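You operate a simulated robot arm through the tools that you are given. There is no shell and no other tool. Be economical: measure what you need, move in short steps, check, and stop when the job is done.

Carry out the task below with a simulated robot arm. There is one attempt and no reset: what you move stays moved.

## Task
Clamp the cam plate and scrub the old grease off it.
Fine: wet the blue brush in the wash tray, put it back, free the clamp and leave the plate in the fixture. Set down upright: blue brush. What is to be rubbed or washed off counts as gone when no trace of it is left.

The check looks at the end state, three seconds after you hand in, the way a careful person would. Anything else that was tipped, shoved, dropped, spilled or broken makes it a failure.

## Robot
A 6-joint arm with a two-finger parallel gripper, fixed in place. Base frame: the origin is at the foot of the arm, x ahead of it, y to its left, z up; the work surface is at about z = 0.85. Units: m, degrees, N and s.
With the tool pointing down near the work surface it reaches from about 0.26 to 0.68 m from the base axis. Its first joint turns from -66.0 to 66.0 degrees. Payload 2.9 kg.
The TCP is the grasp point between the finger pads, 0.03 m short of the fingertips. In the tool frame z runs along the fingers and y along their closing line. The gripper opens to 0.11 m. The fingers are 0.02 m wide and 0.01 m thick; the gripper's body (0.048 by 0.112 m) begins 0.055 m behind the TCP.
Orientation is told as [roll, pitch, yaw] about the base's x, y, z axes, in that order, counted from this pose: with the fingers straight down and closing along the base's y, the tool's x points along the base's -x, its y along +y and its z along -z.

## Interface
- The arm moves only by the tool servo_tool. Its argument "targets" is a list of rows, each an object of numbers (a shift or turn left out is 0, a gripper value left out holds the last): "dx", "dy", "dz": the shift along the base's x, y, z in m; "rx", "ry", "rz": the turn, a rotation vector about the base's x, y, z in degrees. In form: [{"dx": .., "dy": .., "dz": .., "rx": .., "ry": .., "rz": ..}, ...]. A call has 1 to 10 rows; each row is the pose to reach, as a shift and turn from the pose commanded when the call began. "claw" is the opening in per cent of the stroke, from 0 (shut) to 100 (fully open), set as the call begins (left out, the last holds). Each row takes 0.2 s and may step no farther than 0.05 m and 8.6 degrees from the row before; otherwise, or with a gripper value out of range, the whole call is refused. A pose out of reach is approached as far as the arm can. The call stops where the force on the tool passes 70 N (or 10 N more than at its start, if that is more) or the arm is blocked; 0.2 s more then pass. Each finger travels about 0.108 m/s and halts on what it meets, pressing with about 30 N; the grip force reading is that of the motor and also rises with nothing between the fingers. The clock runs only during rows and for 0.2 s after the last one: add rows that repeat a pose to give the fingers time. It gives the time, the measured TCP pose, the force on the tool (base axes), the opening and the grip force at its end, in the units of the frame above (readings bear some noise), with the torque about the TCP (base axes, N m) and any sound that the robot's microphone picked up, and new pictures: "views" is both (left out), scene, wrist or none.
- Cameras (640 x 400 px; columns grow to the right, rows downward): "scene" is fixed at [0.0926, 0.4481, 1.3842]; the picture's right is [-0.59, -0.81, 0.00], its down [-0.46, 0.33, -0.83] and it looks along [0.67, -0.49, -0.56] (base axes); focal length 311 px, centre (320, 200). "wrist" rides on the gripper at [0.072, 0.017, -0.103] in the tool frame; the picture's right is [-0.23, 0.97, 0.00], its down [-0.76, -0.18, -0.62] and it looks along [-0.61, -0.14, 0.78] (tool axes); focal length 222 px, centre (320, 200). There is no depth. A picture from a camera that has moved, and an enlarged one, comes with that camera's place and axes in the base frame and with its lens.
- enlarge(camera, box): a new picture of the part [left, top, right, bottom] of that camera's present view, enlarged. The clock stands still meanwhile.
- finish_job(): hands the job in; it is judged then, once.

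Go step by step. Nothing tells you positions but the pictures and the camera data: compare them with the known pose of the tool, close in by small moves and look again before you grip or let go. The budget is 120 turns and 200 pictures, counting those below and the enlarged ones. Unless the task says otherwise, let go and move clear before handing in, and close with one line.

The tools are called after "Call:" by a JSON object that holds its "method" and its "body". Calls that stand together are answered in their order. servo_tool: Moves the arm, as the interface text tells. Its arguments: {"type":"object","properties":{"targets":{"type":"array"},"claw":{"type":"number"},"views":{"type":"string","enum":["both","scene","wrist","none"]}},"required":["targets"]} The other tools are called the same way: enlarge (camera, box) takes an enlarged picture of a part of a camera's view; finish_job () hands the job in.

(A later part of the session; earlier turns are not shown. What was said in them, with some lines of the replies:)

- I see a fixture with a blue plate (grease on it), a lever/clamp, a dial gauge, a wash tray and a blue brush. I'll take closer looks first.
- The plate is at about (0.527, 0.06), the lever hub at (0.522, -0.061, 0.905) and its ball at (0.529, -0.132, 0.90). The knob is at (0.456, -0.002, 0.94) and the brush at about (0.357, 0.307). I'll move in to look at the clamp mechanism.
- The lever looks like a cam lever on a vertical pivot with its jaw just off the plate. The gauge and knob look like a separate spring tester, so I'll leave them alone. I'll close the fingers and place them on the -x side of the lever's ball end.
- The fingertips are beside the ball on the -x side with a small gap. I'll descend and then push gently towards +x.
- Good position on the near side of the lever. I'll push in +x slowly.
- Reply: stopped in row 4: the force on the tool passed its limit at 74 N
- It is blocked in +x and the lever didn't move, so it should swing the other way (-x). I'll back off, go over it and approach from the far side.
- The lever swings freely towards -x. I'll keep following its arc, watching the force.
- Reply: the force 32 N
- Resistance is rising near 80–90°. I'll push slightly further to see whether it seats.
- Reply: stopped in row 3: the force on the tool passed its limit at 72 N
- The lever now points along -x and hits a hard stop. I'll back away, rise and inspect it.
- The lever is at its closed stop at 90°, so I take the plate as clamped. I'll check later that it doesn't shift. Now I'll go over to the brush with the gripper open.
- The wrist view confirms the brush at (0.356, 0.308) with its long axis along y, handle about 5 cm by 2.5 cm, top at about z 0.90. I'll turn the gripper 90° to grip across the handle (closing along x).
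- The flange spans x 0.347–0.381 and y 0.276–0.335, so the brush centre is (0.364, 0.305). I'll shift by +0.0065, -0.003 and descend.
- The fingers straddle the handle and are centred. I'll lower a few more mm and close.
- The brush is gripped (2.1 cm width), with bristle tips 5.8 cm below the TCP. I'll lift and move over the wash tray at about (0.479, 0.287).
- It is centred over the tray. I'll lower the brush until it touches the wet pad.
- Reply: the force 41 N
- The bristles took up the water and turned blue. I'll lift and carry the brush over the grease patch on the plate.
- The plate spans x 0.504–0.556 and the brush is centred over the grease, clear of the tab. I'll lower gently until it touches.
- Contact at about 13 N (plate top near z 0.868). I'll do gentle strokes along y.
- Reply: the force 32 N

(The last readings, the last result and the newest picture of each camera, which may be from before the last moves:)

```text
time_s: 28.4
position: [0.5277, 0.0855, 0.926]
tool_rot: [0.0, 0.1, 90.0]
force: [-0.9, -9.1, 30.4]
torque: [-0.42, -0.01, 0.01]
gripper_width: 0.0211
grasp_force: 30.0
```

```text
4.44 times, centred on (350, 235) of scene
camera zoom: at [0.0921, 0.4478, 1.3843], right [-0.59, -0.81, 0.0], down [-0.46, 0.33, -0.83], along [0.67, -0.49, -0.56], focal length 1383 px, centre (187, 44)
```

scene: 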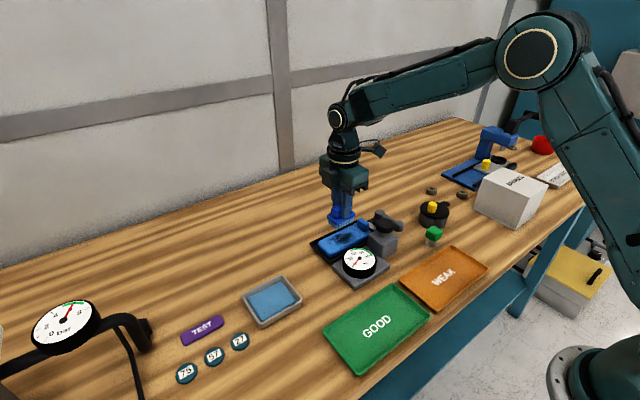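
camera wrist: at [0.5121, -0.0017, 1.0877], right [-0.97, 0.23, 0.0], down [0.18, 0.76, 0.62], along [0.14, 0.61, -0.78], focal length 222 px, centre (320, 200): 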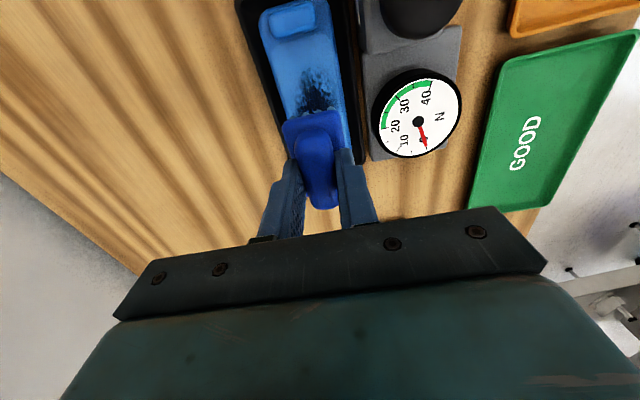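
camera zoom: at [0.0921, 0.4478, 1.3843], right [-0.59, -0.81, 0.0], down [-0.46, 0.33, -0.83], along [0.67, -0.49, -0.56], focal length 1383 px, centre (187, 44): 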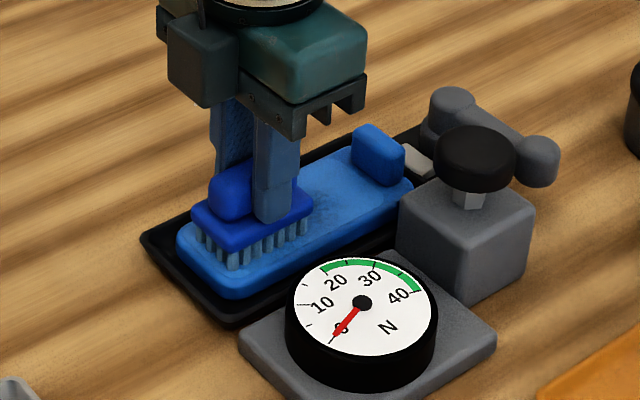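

The grease is mostly coming off and the plate stays put. More strokes, with small x offsets.

Call:
{"method": "servo_tool", "body": {"targets": [{"dx": 0.007, "dz": 0.0005}, {"dx": 0.007, "dy": -0.014, "dz": 0.0005}, {"dx": 0.007, "dy": -0.028, "dz": 0.0005}, {"dx": 0.007, "dy": -0.042, "dz": 0.0005}, {"dx": 0, "dy": -0.042, "dz": 0.0005}, {"dx": -0.007, "dy": -0.042, "dz": 0.0005}, {"dx": -0.007, "dy": -0.028, "dz": 0.0005}, {"dx": -0.007, "dy": -0.014, "dz": 0.0005}, {"dx": -0.007, "dy": 0, "dz": 0.0005}, {"dx": 0.0, "dy": 0, "dz": 0.0005}], "views": "none"}}

Call:
{"method": "servo_tool", "body": {"targets": [{"dy": -0.014}, {"dy": -0.028}, {"dy": -0.042}, {"dy": -0.028}, {"dy": -0.014}, {"dy": 0}, {"dy": 0.004}, {"dy": 0.004, "dz": 0.03}, {"dy": 0.03, "dz": 0.06}, {"dy": 0.065, "dz": 0.075}], "views": "none"}}

Call:
{"method": "enlarge", "body": {"camera": "scene", "box": [305, 205, 395, 270]}}

Call:
{"method": "enlarge", "body": {"camera": "wrist", "box": [220, 0, 380, 140]}}

```text
time_s: 30.6
position: [0.5258, 0.0877, 0.9269]
tool_rot: [0.2, 0.1, 90.3]
force: [-12.5, -0.1, 32.9]
torque: [-0.28, 0.63, -0.13]
gripper_width: 0.0211
grasp_force: 29.8
```

```text
time_s: 32.8
position: [0.5264, 0.1515, 1.0006]
tool_rot: [0.3, 0.2, 90.2]
force: [0.6, -0.1, -1.2]
torque: [-0.01, 0.0, 0.02]
gripper_width: 0.0209
grasp_force: 29.5
```

```text
6.15 times, centred on (350, 238) of scene
camera zoom: at [0.0926, 0.4481, 1.3842], right [-0.59, -0.81, 0.0], down [-0.46, 0.33, -0.83], along [0.67, -0.49, -0.56], focal length 1915 px, centre (135, -31)
```

zoom: 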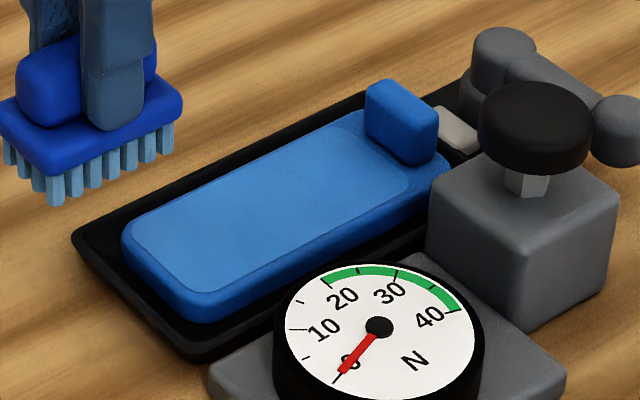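

```text
2.86 times, centred on (300, 70) of wrist
camera zoom: at [0.5111, 0.08, 1.1047], right [-0.97, 0.23, 0.0], down [0.18, 0.76, 0.62], along [0.14, 0.61, -0.78], focal length 635 px, centre (377, 571)
```

zoom: 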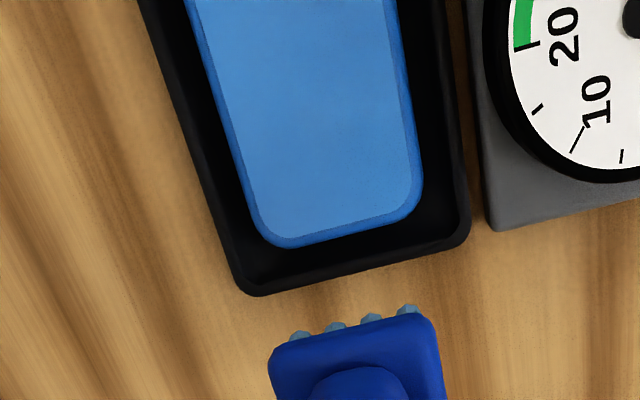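

The plate looks nearly or completely clean. I'll zoom in to check for faint traces.

Call:
{"method": "enlarge", "body": {"camera": "scene", "box": [322, 218, 372, 252]}}

```text
11.76 times, centred on (347, 235) of scene
camera zoom: at [0.0926, 0.4481, 1.3842], right [-0.59, -0.81, 0.0], down [-0.46, 0.33, -0.83], along [0.67, -0.49, -0.56], focal length 3662 px, centre (2, -212)
```

zoom: 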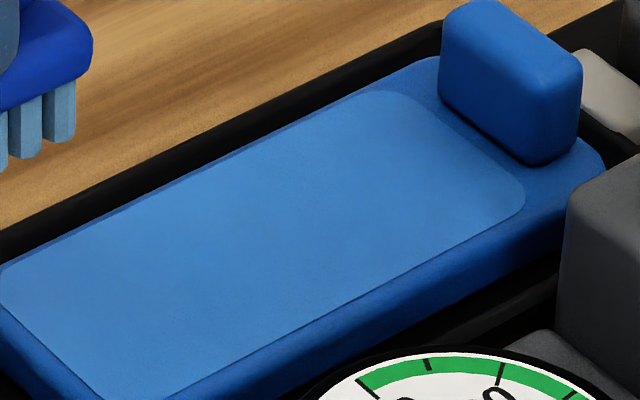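

There may be a faint tint left in the middle, so I'll make another scrubbing pass to be sure.

Call:
{"method": "servo_tool", "body": {"targets": [{"dy": -0.035, "dz": -0.01}, {"dy": -0.075, "dz": -0.03}, {"dy": -0.08, "dz": -0.06}, {"dy": -0.08, "dz": -0.0745}, {"dy": -0.08, "dz": -0.0755}, {"dy": -0.068, "dz": -0.0755}, {"dy": -0.08, "dz": -0.0755}, {"dy": -0.094, "dz": -0.0755}, {"dy": -0.108, "dz": -0.0755}, {"dy": -0.108, "dx": 0.008, "dz": -0.0755}], "views": "none"}}

Call:
{"method": "servo_tool", "body": {"targets": [{"dy": 0.014}, {"dy": 0.028}, {"dy": 0.041}, {"dy": 0.041, "dx": -0.008}, {"dy": 0.041, "dx": -0.016}, {"dy": 0.028, "dx": -0.016}, {"dy": 0.014, "dx": -0.016}, {"dy": 0.0, "dx": -0.016}, {"dy": 0.0, "dx": -0.008}, {"dy": 0.014, "dx": -0.008}], "views": "none"}}

Call:
{"method": "servo_tool", "body": {"targets": [{"dy": 0.014}, {"dy": 0.028}, {"dy": 0.014}, {"dy": 0.0}, {"dy": -0.014}, {"dy": 0.0}, {"dy": 0.0, "dz": 0.03}, {"dy": 0.03, "dz": 0.07}, {"dy": 0.07, "dz": 0.09}, {"dy": 0.11, "dz": 0.1}], "views": "wrist"}}

Call:
{"method": "enlarge", "body": {"camera": "scene", "box": [322, 218, 372, 252]}}

```text
time_s: 35.0
position: [0.5344, 0.0428, 0.9255]
tool_rot: [0.2, 0.0, 90.0]
force: [-11.2, 0.8, 31.2]
torque: [0.2, 0.38, 0.08]
gripper_width: 0.021
grasp_force: 29.7
```

```text
time_s: 37.2
position: [0.5285, 0.0548, 0.9275]
tool_rot: [-0.2, 0.3, 89.8]
force: [0.9, -10.8, 31.2]
torque: [-0.35, 0.03, 0.01]
gripper_width: 0.0208
grasp_force: 29.8
```

```text
time_s: 39.4
position: [0.5276, 0.1677, 1.0252]
tool_rot: [0.2, 0.0, 90.1]
force: [-0.6, 0.4, -0.4]
torque: [0.01, -0.02, -0.01]
gripper_width: 0.0208
grasp_force: 30.1
camera wrist: at [0.5114, 0.0959, 1.1284], right [-0.97, 0.23, 0.0], down [0.18, 0.76, 0.62], along [0.14, 0.61, -0.78], focal length 222 px, centre (320, 200)
```

wrist: 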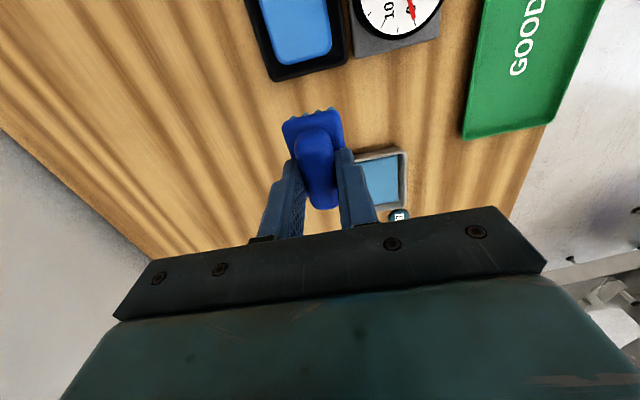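

```text
11.76 times, centred on (347, 235) of scene
camera zoom: at [0.0926, 0.4481, 1.3842], right [-0.59, -0.81, 0.0], down [-0.46, 0.33, -0.83], along [0.67, -0.49, -0.56], focal length 3662 px, centre (2, -212)
```

zoom: 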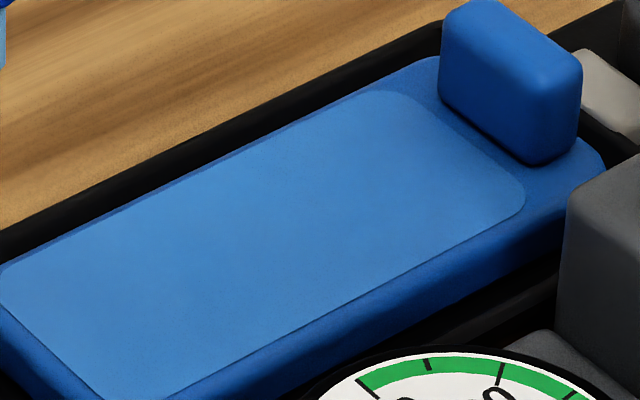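

No change, so the plate is clean and that tint is only shading. Now I'll return the brush to its original spot at (0.364, 0.305).

Call:
{"method": "servo_tool", "body": {"targets": [{"dx": -0.03, "dy": 0.025}, {"dx": -0.06, "dy": 0.05}, {"dx": -0.09, "dy": 0.075}, {"dx": -0.12, "dy": 0.1}, {"dx": -0.15, "dy": 0.125}, {"dx": -0.163, "dy": 0.1375, "dz": -0.02}, {"dx": -0.163, "dy": 0.1375, "dz": -0.06}, {"dx": -0.163, "dy": 0.1375, "dz": -0.1}, {"dx": -0.163, "dy": 0.1375, "dz": -0.107}]}}

Call:
{"method": "enlarge", "body": {"camera": "scene", "box": [240, 290, 360, 380]}}

```text
time_s: 41.4
position: [0.3651, 0.3049, 0.9176]
tool_rot: [0.2, 0.1, 90.1]
force: [0.2, 0.5, -0.3]
torque: [-0.01, 0.0, -0.05]
gripper_width: 0.0208
grasp_force: 30.0
camera wrist: at [0.349, 0.2334, 1.0212], right [-0.97, 0.23, 0.0], down [0.18, 0.76, 0.62], along [0.14, 0.61, -0.78], focal length 222 px, centre (320, 200)
```

scene: 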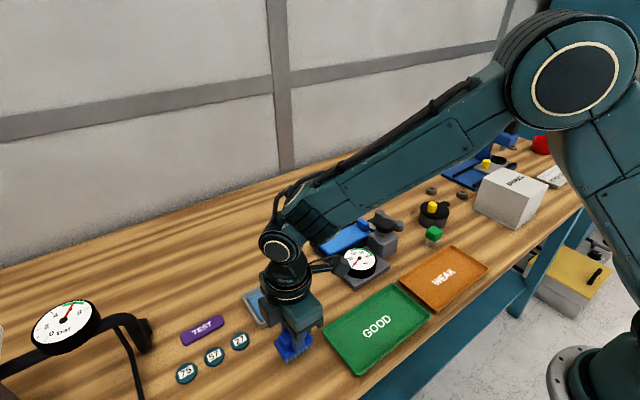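
wrist: 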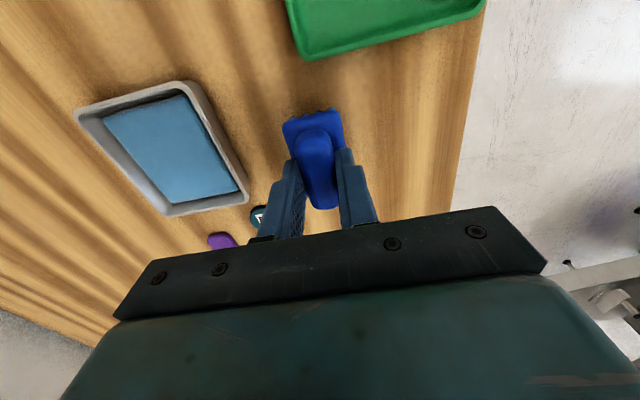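

```text
4.44 times, centred on (300, 335) of scene
camera zoom: at [0.0926, 0.4481, 1.3842], right [-0.59, -0.81, 0.0], down [-0.46, 0.33, -0.83], along [0.67, -0.49, -0.56], focal length 1383 px, centre (409, -400)
```

zoom: 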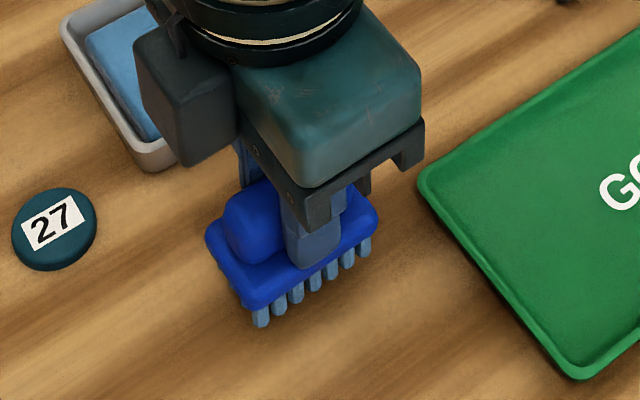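

It is about 1 cm above the table. I'll lower until it touches lightly.

Call:
{"method": "servo_tool", "body": {"targets": [{"dz": -0.004}, {"dz": -0.007}, {"dz": -0.0085}, {"dz": -0.01}], "views": "none"}}

```text
time_s: 42.4
position: [0.3638, 0.3049, 0.9075]
tool_rot: [0.3, 0.0, 90.0]
force: [-0.3, -0.6, -0.1]
torque: [0.03, -0.02, 0.01]
gripper_width: 0.021
grasp_force: 30.2
```

Call:
{"method": "servo_tool", "body": {"targets": [{"dz": -0.001}, {"dz": -0.0018}], "views": "none"}}

Call:
{"method": "enlarge", "body": {"camera": "scene", "box": [260, 310, 340, 370]}}

```text
time_s: 43.0
position: [0.3644, 0.3046, 0.9045]
tool_rot: [0.2, 0.1, 90.2]
force: [-0.5, 0.3, 1.7]
torque: [-0.01, -0.04, 0.02]
gripper_width: 0.0208
grasp_force: 29.7
```

```text
6.67 times, centred on (300, 340) of scene
camera zoom: at [0.0925, 0.4481, 1.3842], right [-0.59, -0.81, 0.0], down [-0.46, 0.33, -0.83], along [0.67, -0.49, -0.56], focal length 2075 px, centre (453, -733)
```

zoom: 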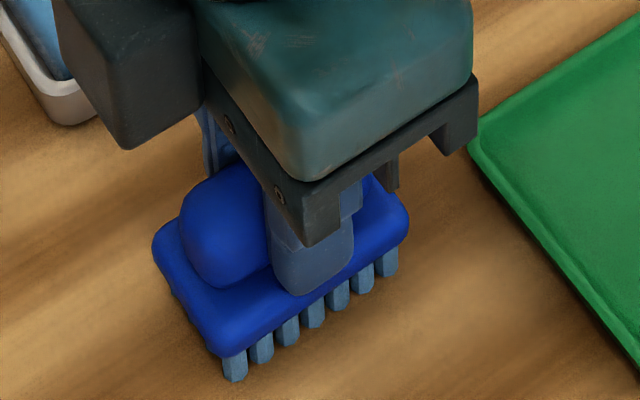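

Call:
{"method": "servo_tool", "body": {"targets": [{"dz": -0.001}, {"dz": -0.001}], "views": "none"}}

```text
time_s: 43.6
position: [0.3651, 0.3043, 0.9065]
tool_rot: [0.1, 0.0, 90.0]
force: [-4.2, -3.2, 18.6]
torque: [-0.21, 0.13, 0.01]
gripper_width: 0.0209
grasp_force: 30.1
```

The brush is firmly on the table (18 N contact). I'll ease up 1 mm, open partway and rise straight up.

Call:
{"method": "servo_tool", "body": {"claw": 55, "targets": [{"dz": 0.001}, {"dz": 0.001}, {"dz": 0.001}, {"dz": 0.03}, {"dz": 0.07}, {"dz": 0.11}, {"dz": 0.14}], "views": "wrist"}}

Call:
{"method": "enlarge", "body": {"camera": "scene", "box": [240, 290, 360, 380]}}

```text
time_s: 45.2
position: [0.3642, 0.3043, 1.0455]
tool_rot: [0.2, 0.1, 90.1]
force: [0.7, -0.2, 0.8]
torque: [-0.02, 0.03, -0.01]
gripper_width: 0.0602
grasp_force: 0.1
camera wrist: at [0.3481, 0.2325, 1.1494], right [-0.97, 0.23, 0.0], down [0.18, 0.76, 0.62], along [0.14, 0.61, -0.78], focal length 222 px, centre (320, 200)
```

wrist: 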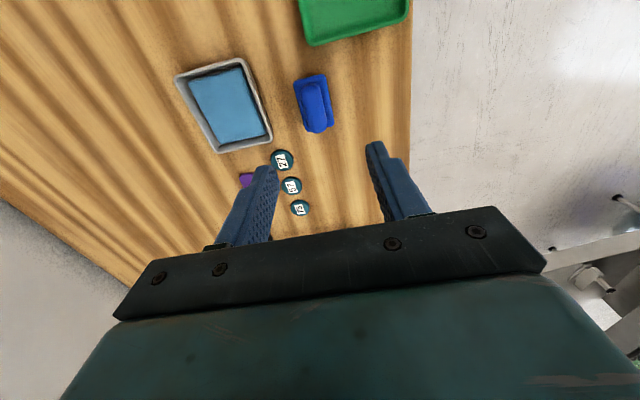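

```text
4.44 times, centred on (300, 335) of scene
camera zoom: at [0.0925, 0.4481, 1.3842], right [-0.59, -0.81, 0.0], down [-0.46, 0.33, -0.83], along [0.67, -0.49, -0.56], focal length 1383 px, centre (409, -400)
```

zoom: 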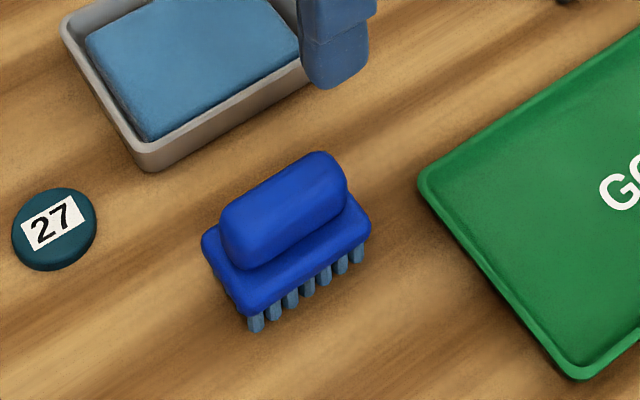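

The brush stands upright at its place. Now to free the clamp, I'll fly back to the lever while turning the gripper back to yaw 0, and look closely.

Call:
{"method": "servo_tool", "body": {"targets": [{"dy": -0.038, "rz": -8.5}, {"dy": -0.076, "rz": -17}, {"dx": 0.005, "dy": -0.114, "rz": -25.5}, {"dx": 0.01, "dy": -0.152, "rz": -34}, {"dx": 0.015, "dy": -0.19, "rz": -42.5}, {"dx": 0.02, "dy": -0.228, "rz": -51}, {"dx": 0.025, "dy": -0.266, "rz": -59.5}, {"dx": 0.03, "dy": -0.304, "rz": -68}, {"dx": 0.035, "dy": -0.342, "rz": -76.5}, {"dx": 0.036, "dy": -0.38, "rz": -85}], "views": "none"}}

Call:
{"method": "servo_tool", "body": {"targets": [{"rz": -5, "dy": -0.01}, {"rz": -5, "dy": -0.01}], "views": "wrist"}}

Call:
{"method": "enlarge", "body": {"camera": "wrist", "box": [260, 60, 440, 200]}}

Call:
{"method": "enlarge", "body": {"camera": "scene", "box": [360, 195, 430, 250]}}

```text
time_s: 47.4
position: [0.4006, -0.0757, 1.0449]
tool_rot: [0.1, 0.2, 4.9]
force: [-0.4, 0.5, -0.1]
torque: [0.04, -0.01, 0.03]
gripper_width: 0.0603
grasp_force: 0.1
```

```text
time_s: 48.0
position: [0.4009, -0.0843, 1.0437]
tool_rot: [0.2, 0.1, 0.1]
force: [-1.0, 0.1, 0.8]
torque: [0.02, -0.02, 0.03]
gripper_width: 0.0606
grasp_force: 0.1
camera wrist: at [0.3292, -0.0681, 1.1479], right [0.23, 0.97, 0.0], down [0.76, -0.18, 0.62], along [0.61, -0.14, -0.78], focal length 222 px, centre (320, 200)
```

wrist: 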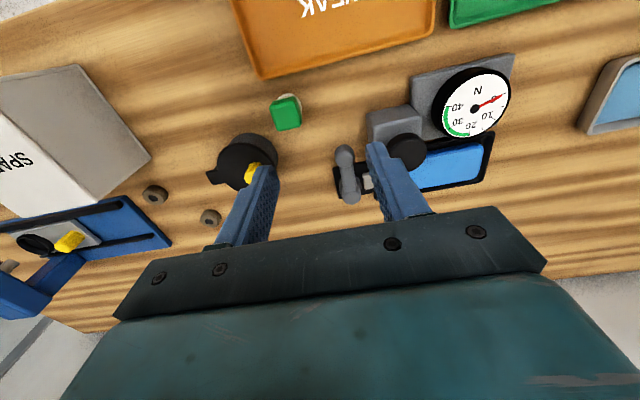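

```text
2.86 times, centred on (350, 130) of wrist
camera zoom: at [0.3292, -0.0681, 1.1479], right [0.23, 0.97, 0.0], down [0.76, -0.18, 0.62], along [0.61, -0.14, -0.78], focal length 635 px, centre (234, 400)
```

zoom: 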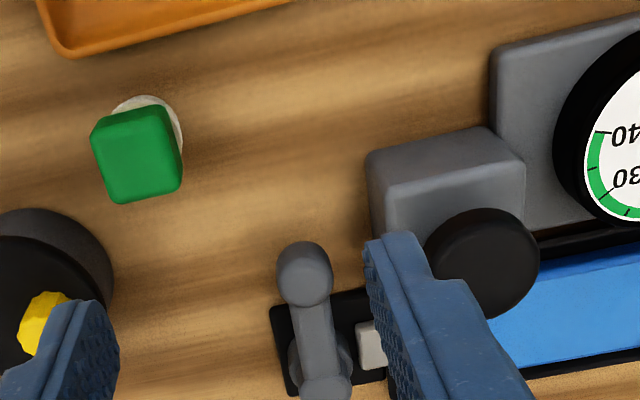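

```text
7.27 times, centred on (395, 222) of scene
camera zoom: at [0.0926, 0.4481, 1.3842], right [-0.59, -0.81, 0.0], down [-0.46, 0.33, -0.83], along [0.67, -0.49, -0.56], focal length 2264 px, centre (-226, 36)
```

zoom: 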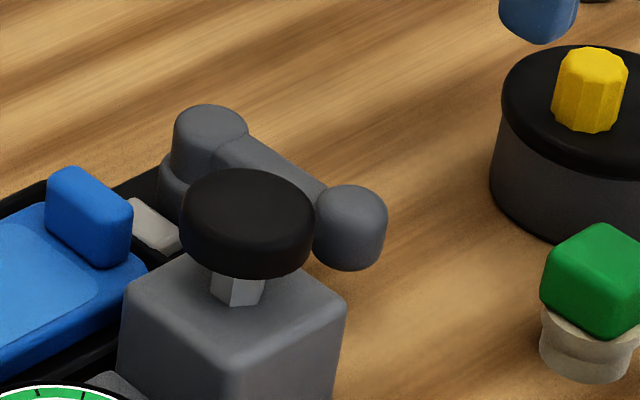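

The ball is now at (0.463, -0.0665, 0.90) and the tester block's face is at y ≈ -0.034, a 2 cm gap. I'll straddle the ball with a 3.6 cm opening (fingers along ±y) and then swing it around its pivot at (0.529, -0.066).

Call:
{"method": "servo_tool", "body": {"claw": 33, "targets": [{"dx": 0.03, "dy": 0.009}, {"dx": 0.062, "dy": 0.018}, {"dx": 0.062, "dy": 0.018, "dz": -0.04}, {"dx": 0.062, "dy": 0.018, "dz": -0.08}, {"dx": 0.062, "dy": 0.018, "dz": -0.088}, {"dx": 0.062, "dy": 0.018, "dz": -0.088}], "views": "wrist"}}

Call:
{"method": "enlarge", "body": {"camera": "wrist", "box": [240, 100, 420, 240]}}

Call:
{"method": "enlarge", "body": {"camera": "scene", "box": [360, 180, 430, 250]}}

```text
time_s: 49.4
position: [0.4626, -0.0672, 0.9563]
tool_rot: [0.2, 0.1, 0.0]
force: [-0.2, -0.4, -0.1]
torque: [0.01, 0.01, -0.03]
gripper_width: 0.0364
grasp_force: 0.0
camera wrist: at [0.3913, -0.0502, 1.0598], right [0.23, 0.97, 0.0], down [0.76, -0.18, 0.62], along [0.61, -0.14, -0.78], focal length 222 px, centre (320, 200)
```

wrist: 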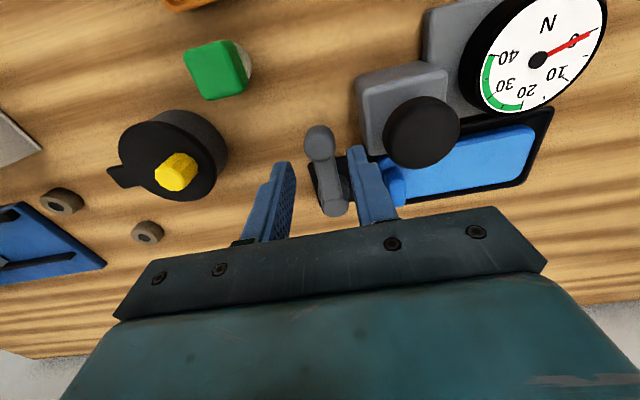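

```text
2.86 times, centred on (330, 170) of wrist
camera zoom: at [0.3913, -0.0502, 1.0598], right [0.23, 0.97, 0.0], down [0.76, -0.18, 0.62], along [0.61, -0.14, -0.78], focal length 635 px, centre (291, 286)
```

zoom: 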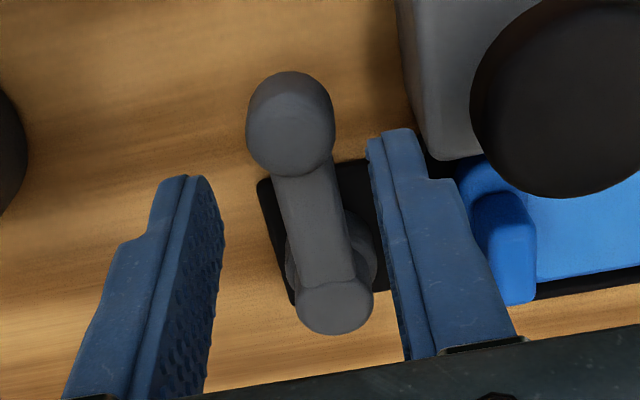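

```text
5.71 times, centred on (395, 215) of scene
camera zoom: at [0.0926, 0.4481, 1.3842], right [-0.59, -0.81, 0.0], down [-0.46, 0.33, -0.83], along [0.67, -0.49, -0.56], focal length 1778 px, centre (-109, 114)
```

zoom: 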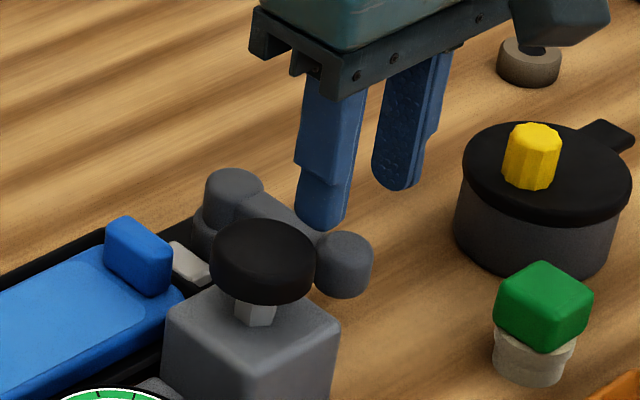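

The ball is centred between the fingers and the block clears by about 7 mm. Descending.

Call:
{"method": "servo_tool", "body": {"targets": [{"dz": -0.02}, {"dz": -0.034}, {"dz": -0.042}], "views": "none"}}

Call:
{"method": "enlarge", "body": {"camera": "scene", "box": [360, 180, 430, 250]}}

Call:
{"method": "enlarge", "body": {"camera": "wrist", "box": [240, 100, 420, 240]}}

```text
time_s: 50.2
position: [0.4634, -0.0679, 0.9148]
tool_rot: [0.3, 0.1, 0.1]
force: [-0.6, 0.3, 0.8]
torque: [0.04, -0.04, 0.0]
gripper_width: 0.0365
grasp_force: 0.1
```

```text
5.71 times, centred on (395, 215) of scene
camera zoom: at [0.0926, 0.4481, 1.3842], right [-0.59, -0.81, 0.0], down [-0.46, 0.33, -0.83], along [0.67, -0.49, -0.56], focal length 1778 px, centre (-109, 114)
```

zoom: 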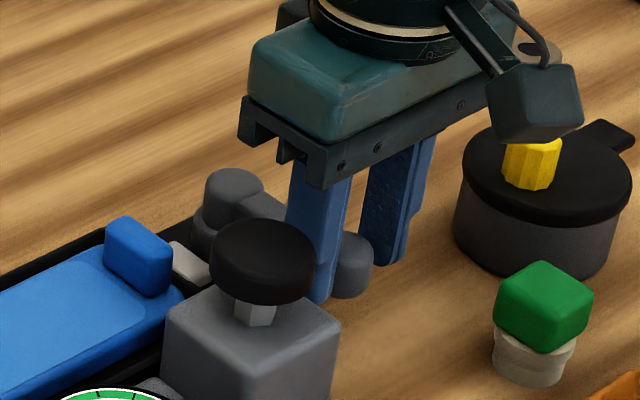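

```text
2.86 times, centred on (330, 170) of wrist
camera zoom: at [0.3913, -0.0505, 1.0182], right [0.23, 0.97, 0.0], down [0.76, -0.18, 0.62], along [0.61, -0.14, -0.78], focal length 635 px, centre (291, 286)
```

zoom: 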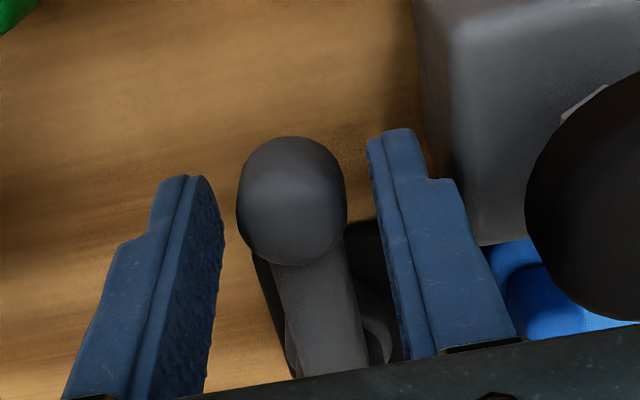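

Both fingers straddle the ball. I'll swing it along the arc with the tool turning with it, first 40°.

Call:
{"method": "servo_tool", "body": {"targets": [{"dx": 0.0006, "dy": -0.0092, "rz": 8}, {"dx": 0.0026, "dy": -0.0182, "rz": 16}, {"dx": 0.0057, "dy": -0.0268, "rz": 24}, {"dx": 0.01, "dy": -0.035, "rz": 32}, {"dx": 0.0154, "dy": -0.0424, "rz": 40}], "views": "none"}}

Call:
{"method": "enlarge", "body": {"camera": "scene", "box": [360, 180, 430, 250]}}

```text
time_s: 51.4
position: [0.478, -0.1106, 0.9149]
tool_rot: [0.3, 0.1, 40.3]
force: [0.0, 1.5, 0.2]
torque: [0.04, -0.03, 0.0]
gripper_width: 0.0371
grasp_force: 0.5
```

```text
5.71 times, centred on (395, 215) of scene
camera zoom: at [0.0925, 0.4482, 1.3842], right [-0.59, -0.81, 0.0], down [-0.46, 0.33, -0.83], along [0.67, -0.49, -0.56], focal length 1778 px, centre (-109, 114)
```

zoom: 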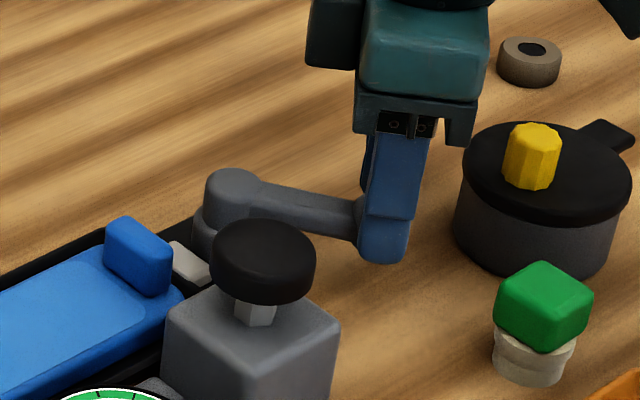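

Call:
{"method": "servo_tool", "body": {"targets": [{"dx": 0.0064, "dy": -0.0066, "rz": 8}, {"dx": 0.0137, "dy": -0.0123, "rz": 16}, {"dx": 0.0217, "dy": -0.0169, "rz": 24}, {"dx": 0.0302, "dy": -0.0204, "rz": 32}, {"dx": 0.0391, "dy": -0.0226, "rz": 40}, {"dx": 0.0483, "dy": -0.0236, "rz": 48}, {"dx": 0.053, "dy": -0.0236, "rz": 49}], "views": "none"}}

Call:
{"method": "enlarge", "body": {"camera": "scene", "box": [345, 160, 455, 240]}}

```text
time_s: 53.0
position: [0.5307, -0.1338, 0.914]
tool_rot: [0.2, 0.2, 89.3]
force: [-0.9, -0.1, -0.2]
torque: [-0.07, 0.04, 0.01]
gripper_width: 0.0369
grasp_force: 0.7
```

```text
5.00 times, centred on (400, 200) of scene
camera zoom: at [0.0925, 0.4481, 1.3842], right [-0.59, -0.81, 0.0], down [-0.46, 0.33, -0.83], along [0.67, -0.49, -0.56], focal length 1556 px, centre (-80, 200)
```

zoom: 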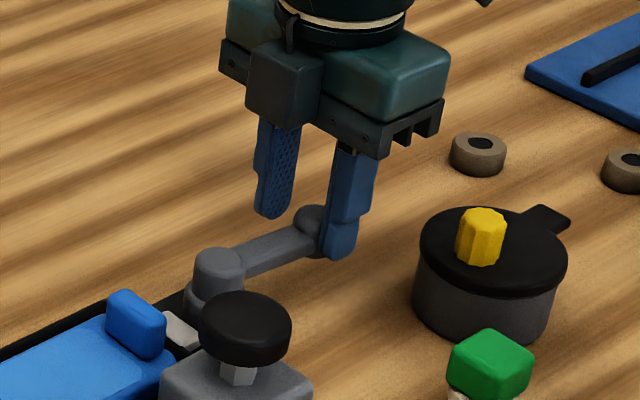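

Nearly back. I'll push gently the last few mm in +x until it meets its stop.

Call:
{"method": "servo_tool", "body": {"targets": [{"dx": 0.002}, {"dx": 0.004}, {"dx": 0.006}, {"dx": 0.008}], "views": "none"}}

```text
time_s: 54.0
position: [0.5391, -0.1337, 0.9154]
tool_rot: [0.2, 0.1, 89.2]
force: [-2.3, -0.8, 0.2]
torque: [-0.03, 0.06, 0.06]
gripper_width: 0.0369
grasp_force: 1.1
```

Call:
{"method": "servo_tool", "body": {"targets": [{"dx": 0.0015}, {"dx": 0.003}, {"dx": 0.0045}], "views": "none"}}

Call:
{"method": "enlarge", "body": {"camera": "scene", "box": [345, 160, 455, 240]}}

```text
time_s: 54.8
position: [0.5405, -0.1323, 0.914]
tool_rot: [0.3, 0.0, 89.0]
force: [-14.4, -0.4, 5.7]
torque: [0.16, 0.36, 0.17]
gripper_width: 0.0433
grasp_force: 7.0
```

```text
5.00 times, centred on (400, 200) of scene
camera zoom: at [0.0921, 0.4482, 1.3842], right [-0.59, -0.81, 0.0], down [-0.46, 0.33, -0.83], along [0.67, -0.49, -0.56], focal length 1556 px, centre (-80, 200)
```

zoom: 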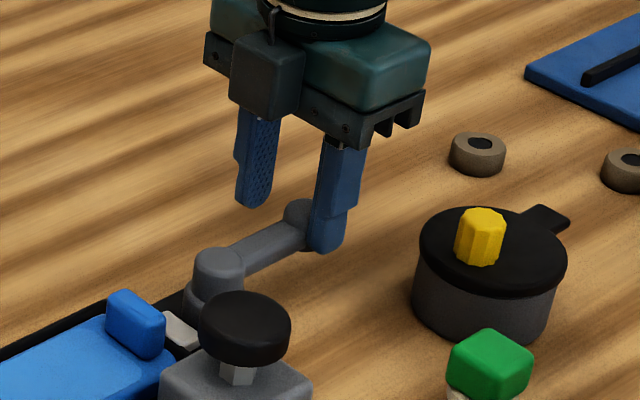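

The lever is at its open stop (14 N and a stop felt). I'll back off slightly to release the contact and rise clear.

Call:
{"method": "servo_tool", "body": {"targets": [{"dx": -0.006}, {"dx": -0.008, "dz": 0.02}, {"dx": -0.008, "dz": 0.06}, {"dx": -0.03, "dz": 0.1}, {"dx": -0.06, "dz": 0.14}, {"dx": -0.09, "dy": -0.02, "dz": 0.17}], "views": "both"}}

Call:
{"method": "enlarge", "body": {"camera": "scene", "box": [310, 180, 430, 270]}}

Call:
{"method": "enlarge", "body": {"camera": "scene", "box": [240, 290, 360, 380]}}

```text
time_s: 56.2
position: [0.453, -0.1537, 1.0863]
tool_rot: [0.2, 0.1, 89.2]
force: [0.3, 0.0, -0.1]
torque: [0.01, -0.02, 0.05]
gripper_width: 0.0363
grasp_force: 0.0
camera wrist: at [0.4361, -0.2246, 1.1891], right [-0.97, 0.24, 0.0], down [0.19, 0.76, 0.62], along [0.15, 0.6, -0.78], focal length 222 px, centre (320, 200)
```

scene: 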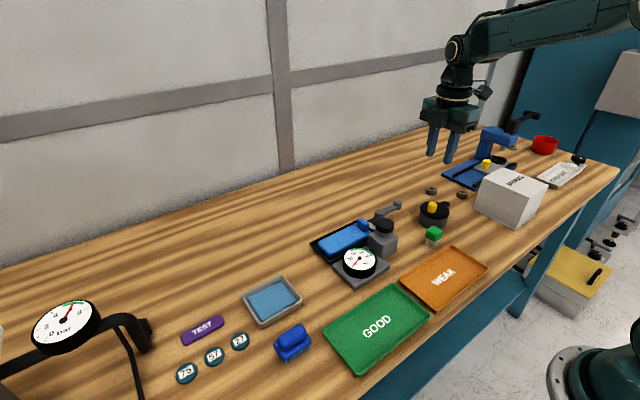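
wrist: 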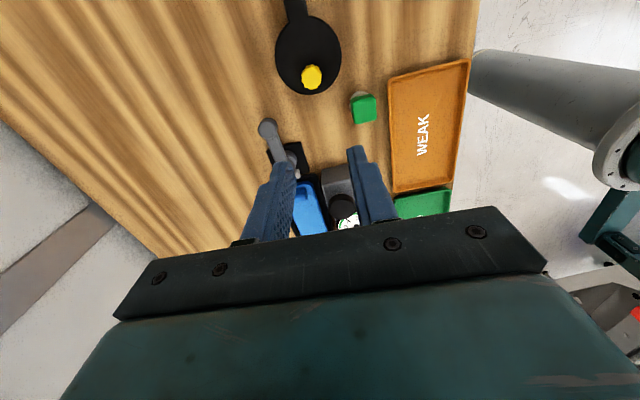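

```text
4.44 times, centred on (370, 225) of scene
camera zoom: at [0.0925, 0.4481, 1.3842], right [-0.59, -0.81, 0.0], down [-0.46, 0.33, -0.83], along [0.67, -0.49, -0.56], focal length 1383 px, centre (98, 89)
```

zoom: 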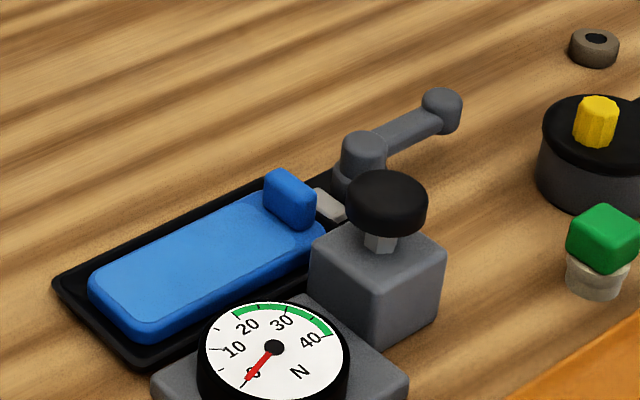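

```text
4.44 times, centred on (300, 335) of scene
camera zoom: at [0.0925, 0.4481, 1.3842], right [-0.59, -0.81, 0.0], down [-0.46, 0.33, -0.83], along [0.67, -0.49, -0.56], focal length 1383 px, centre (409, -400)
```

zoom: 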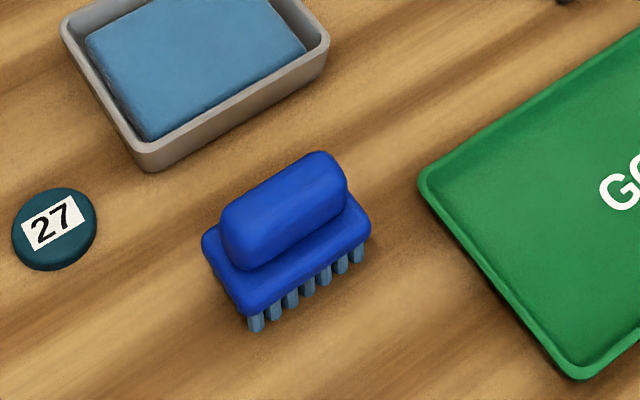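

The plate is clean and sitting in the fixture, the lever is back at open, the brush is upright at its spot, and nothing else has moved. Handing in.

Call:
{"method": "finish_job", "body": {}}

```text
The job is handed in.
```

I clamped the cam plate, scrubbed it until no grease showed, stood the wet blue brush upright within about 5 mm of its old spot, and freed the clamp with the plate left in the fixture. The clamp's jaw never visibly moved, so I judged it closed from the lever's hard stop and the plate staying put under the brush.
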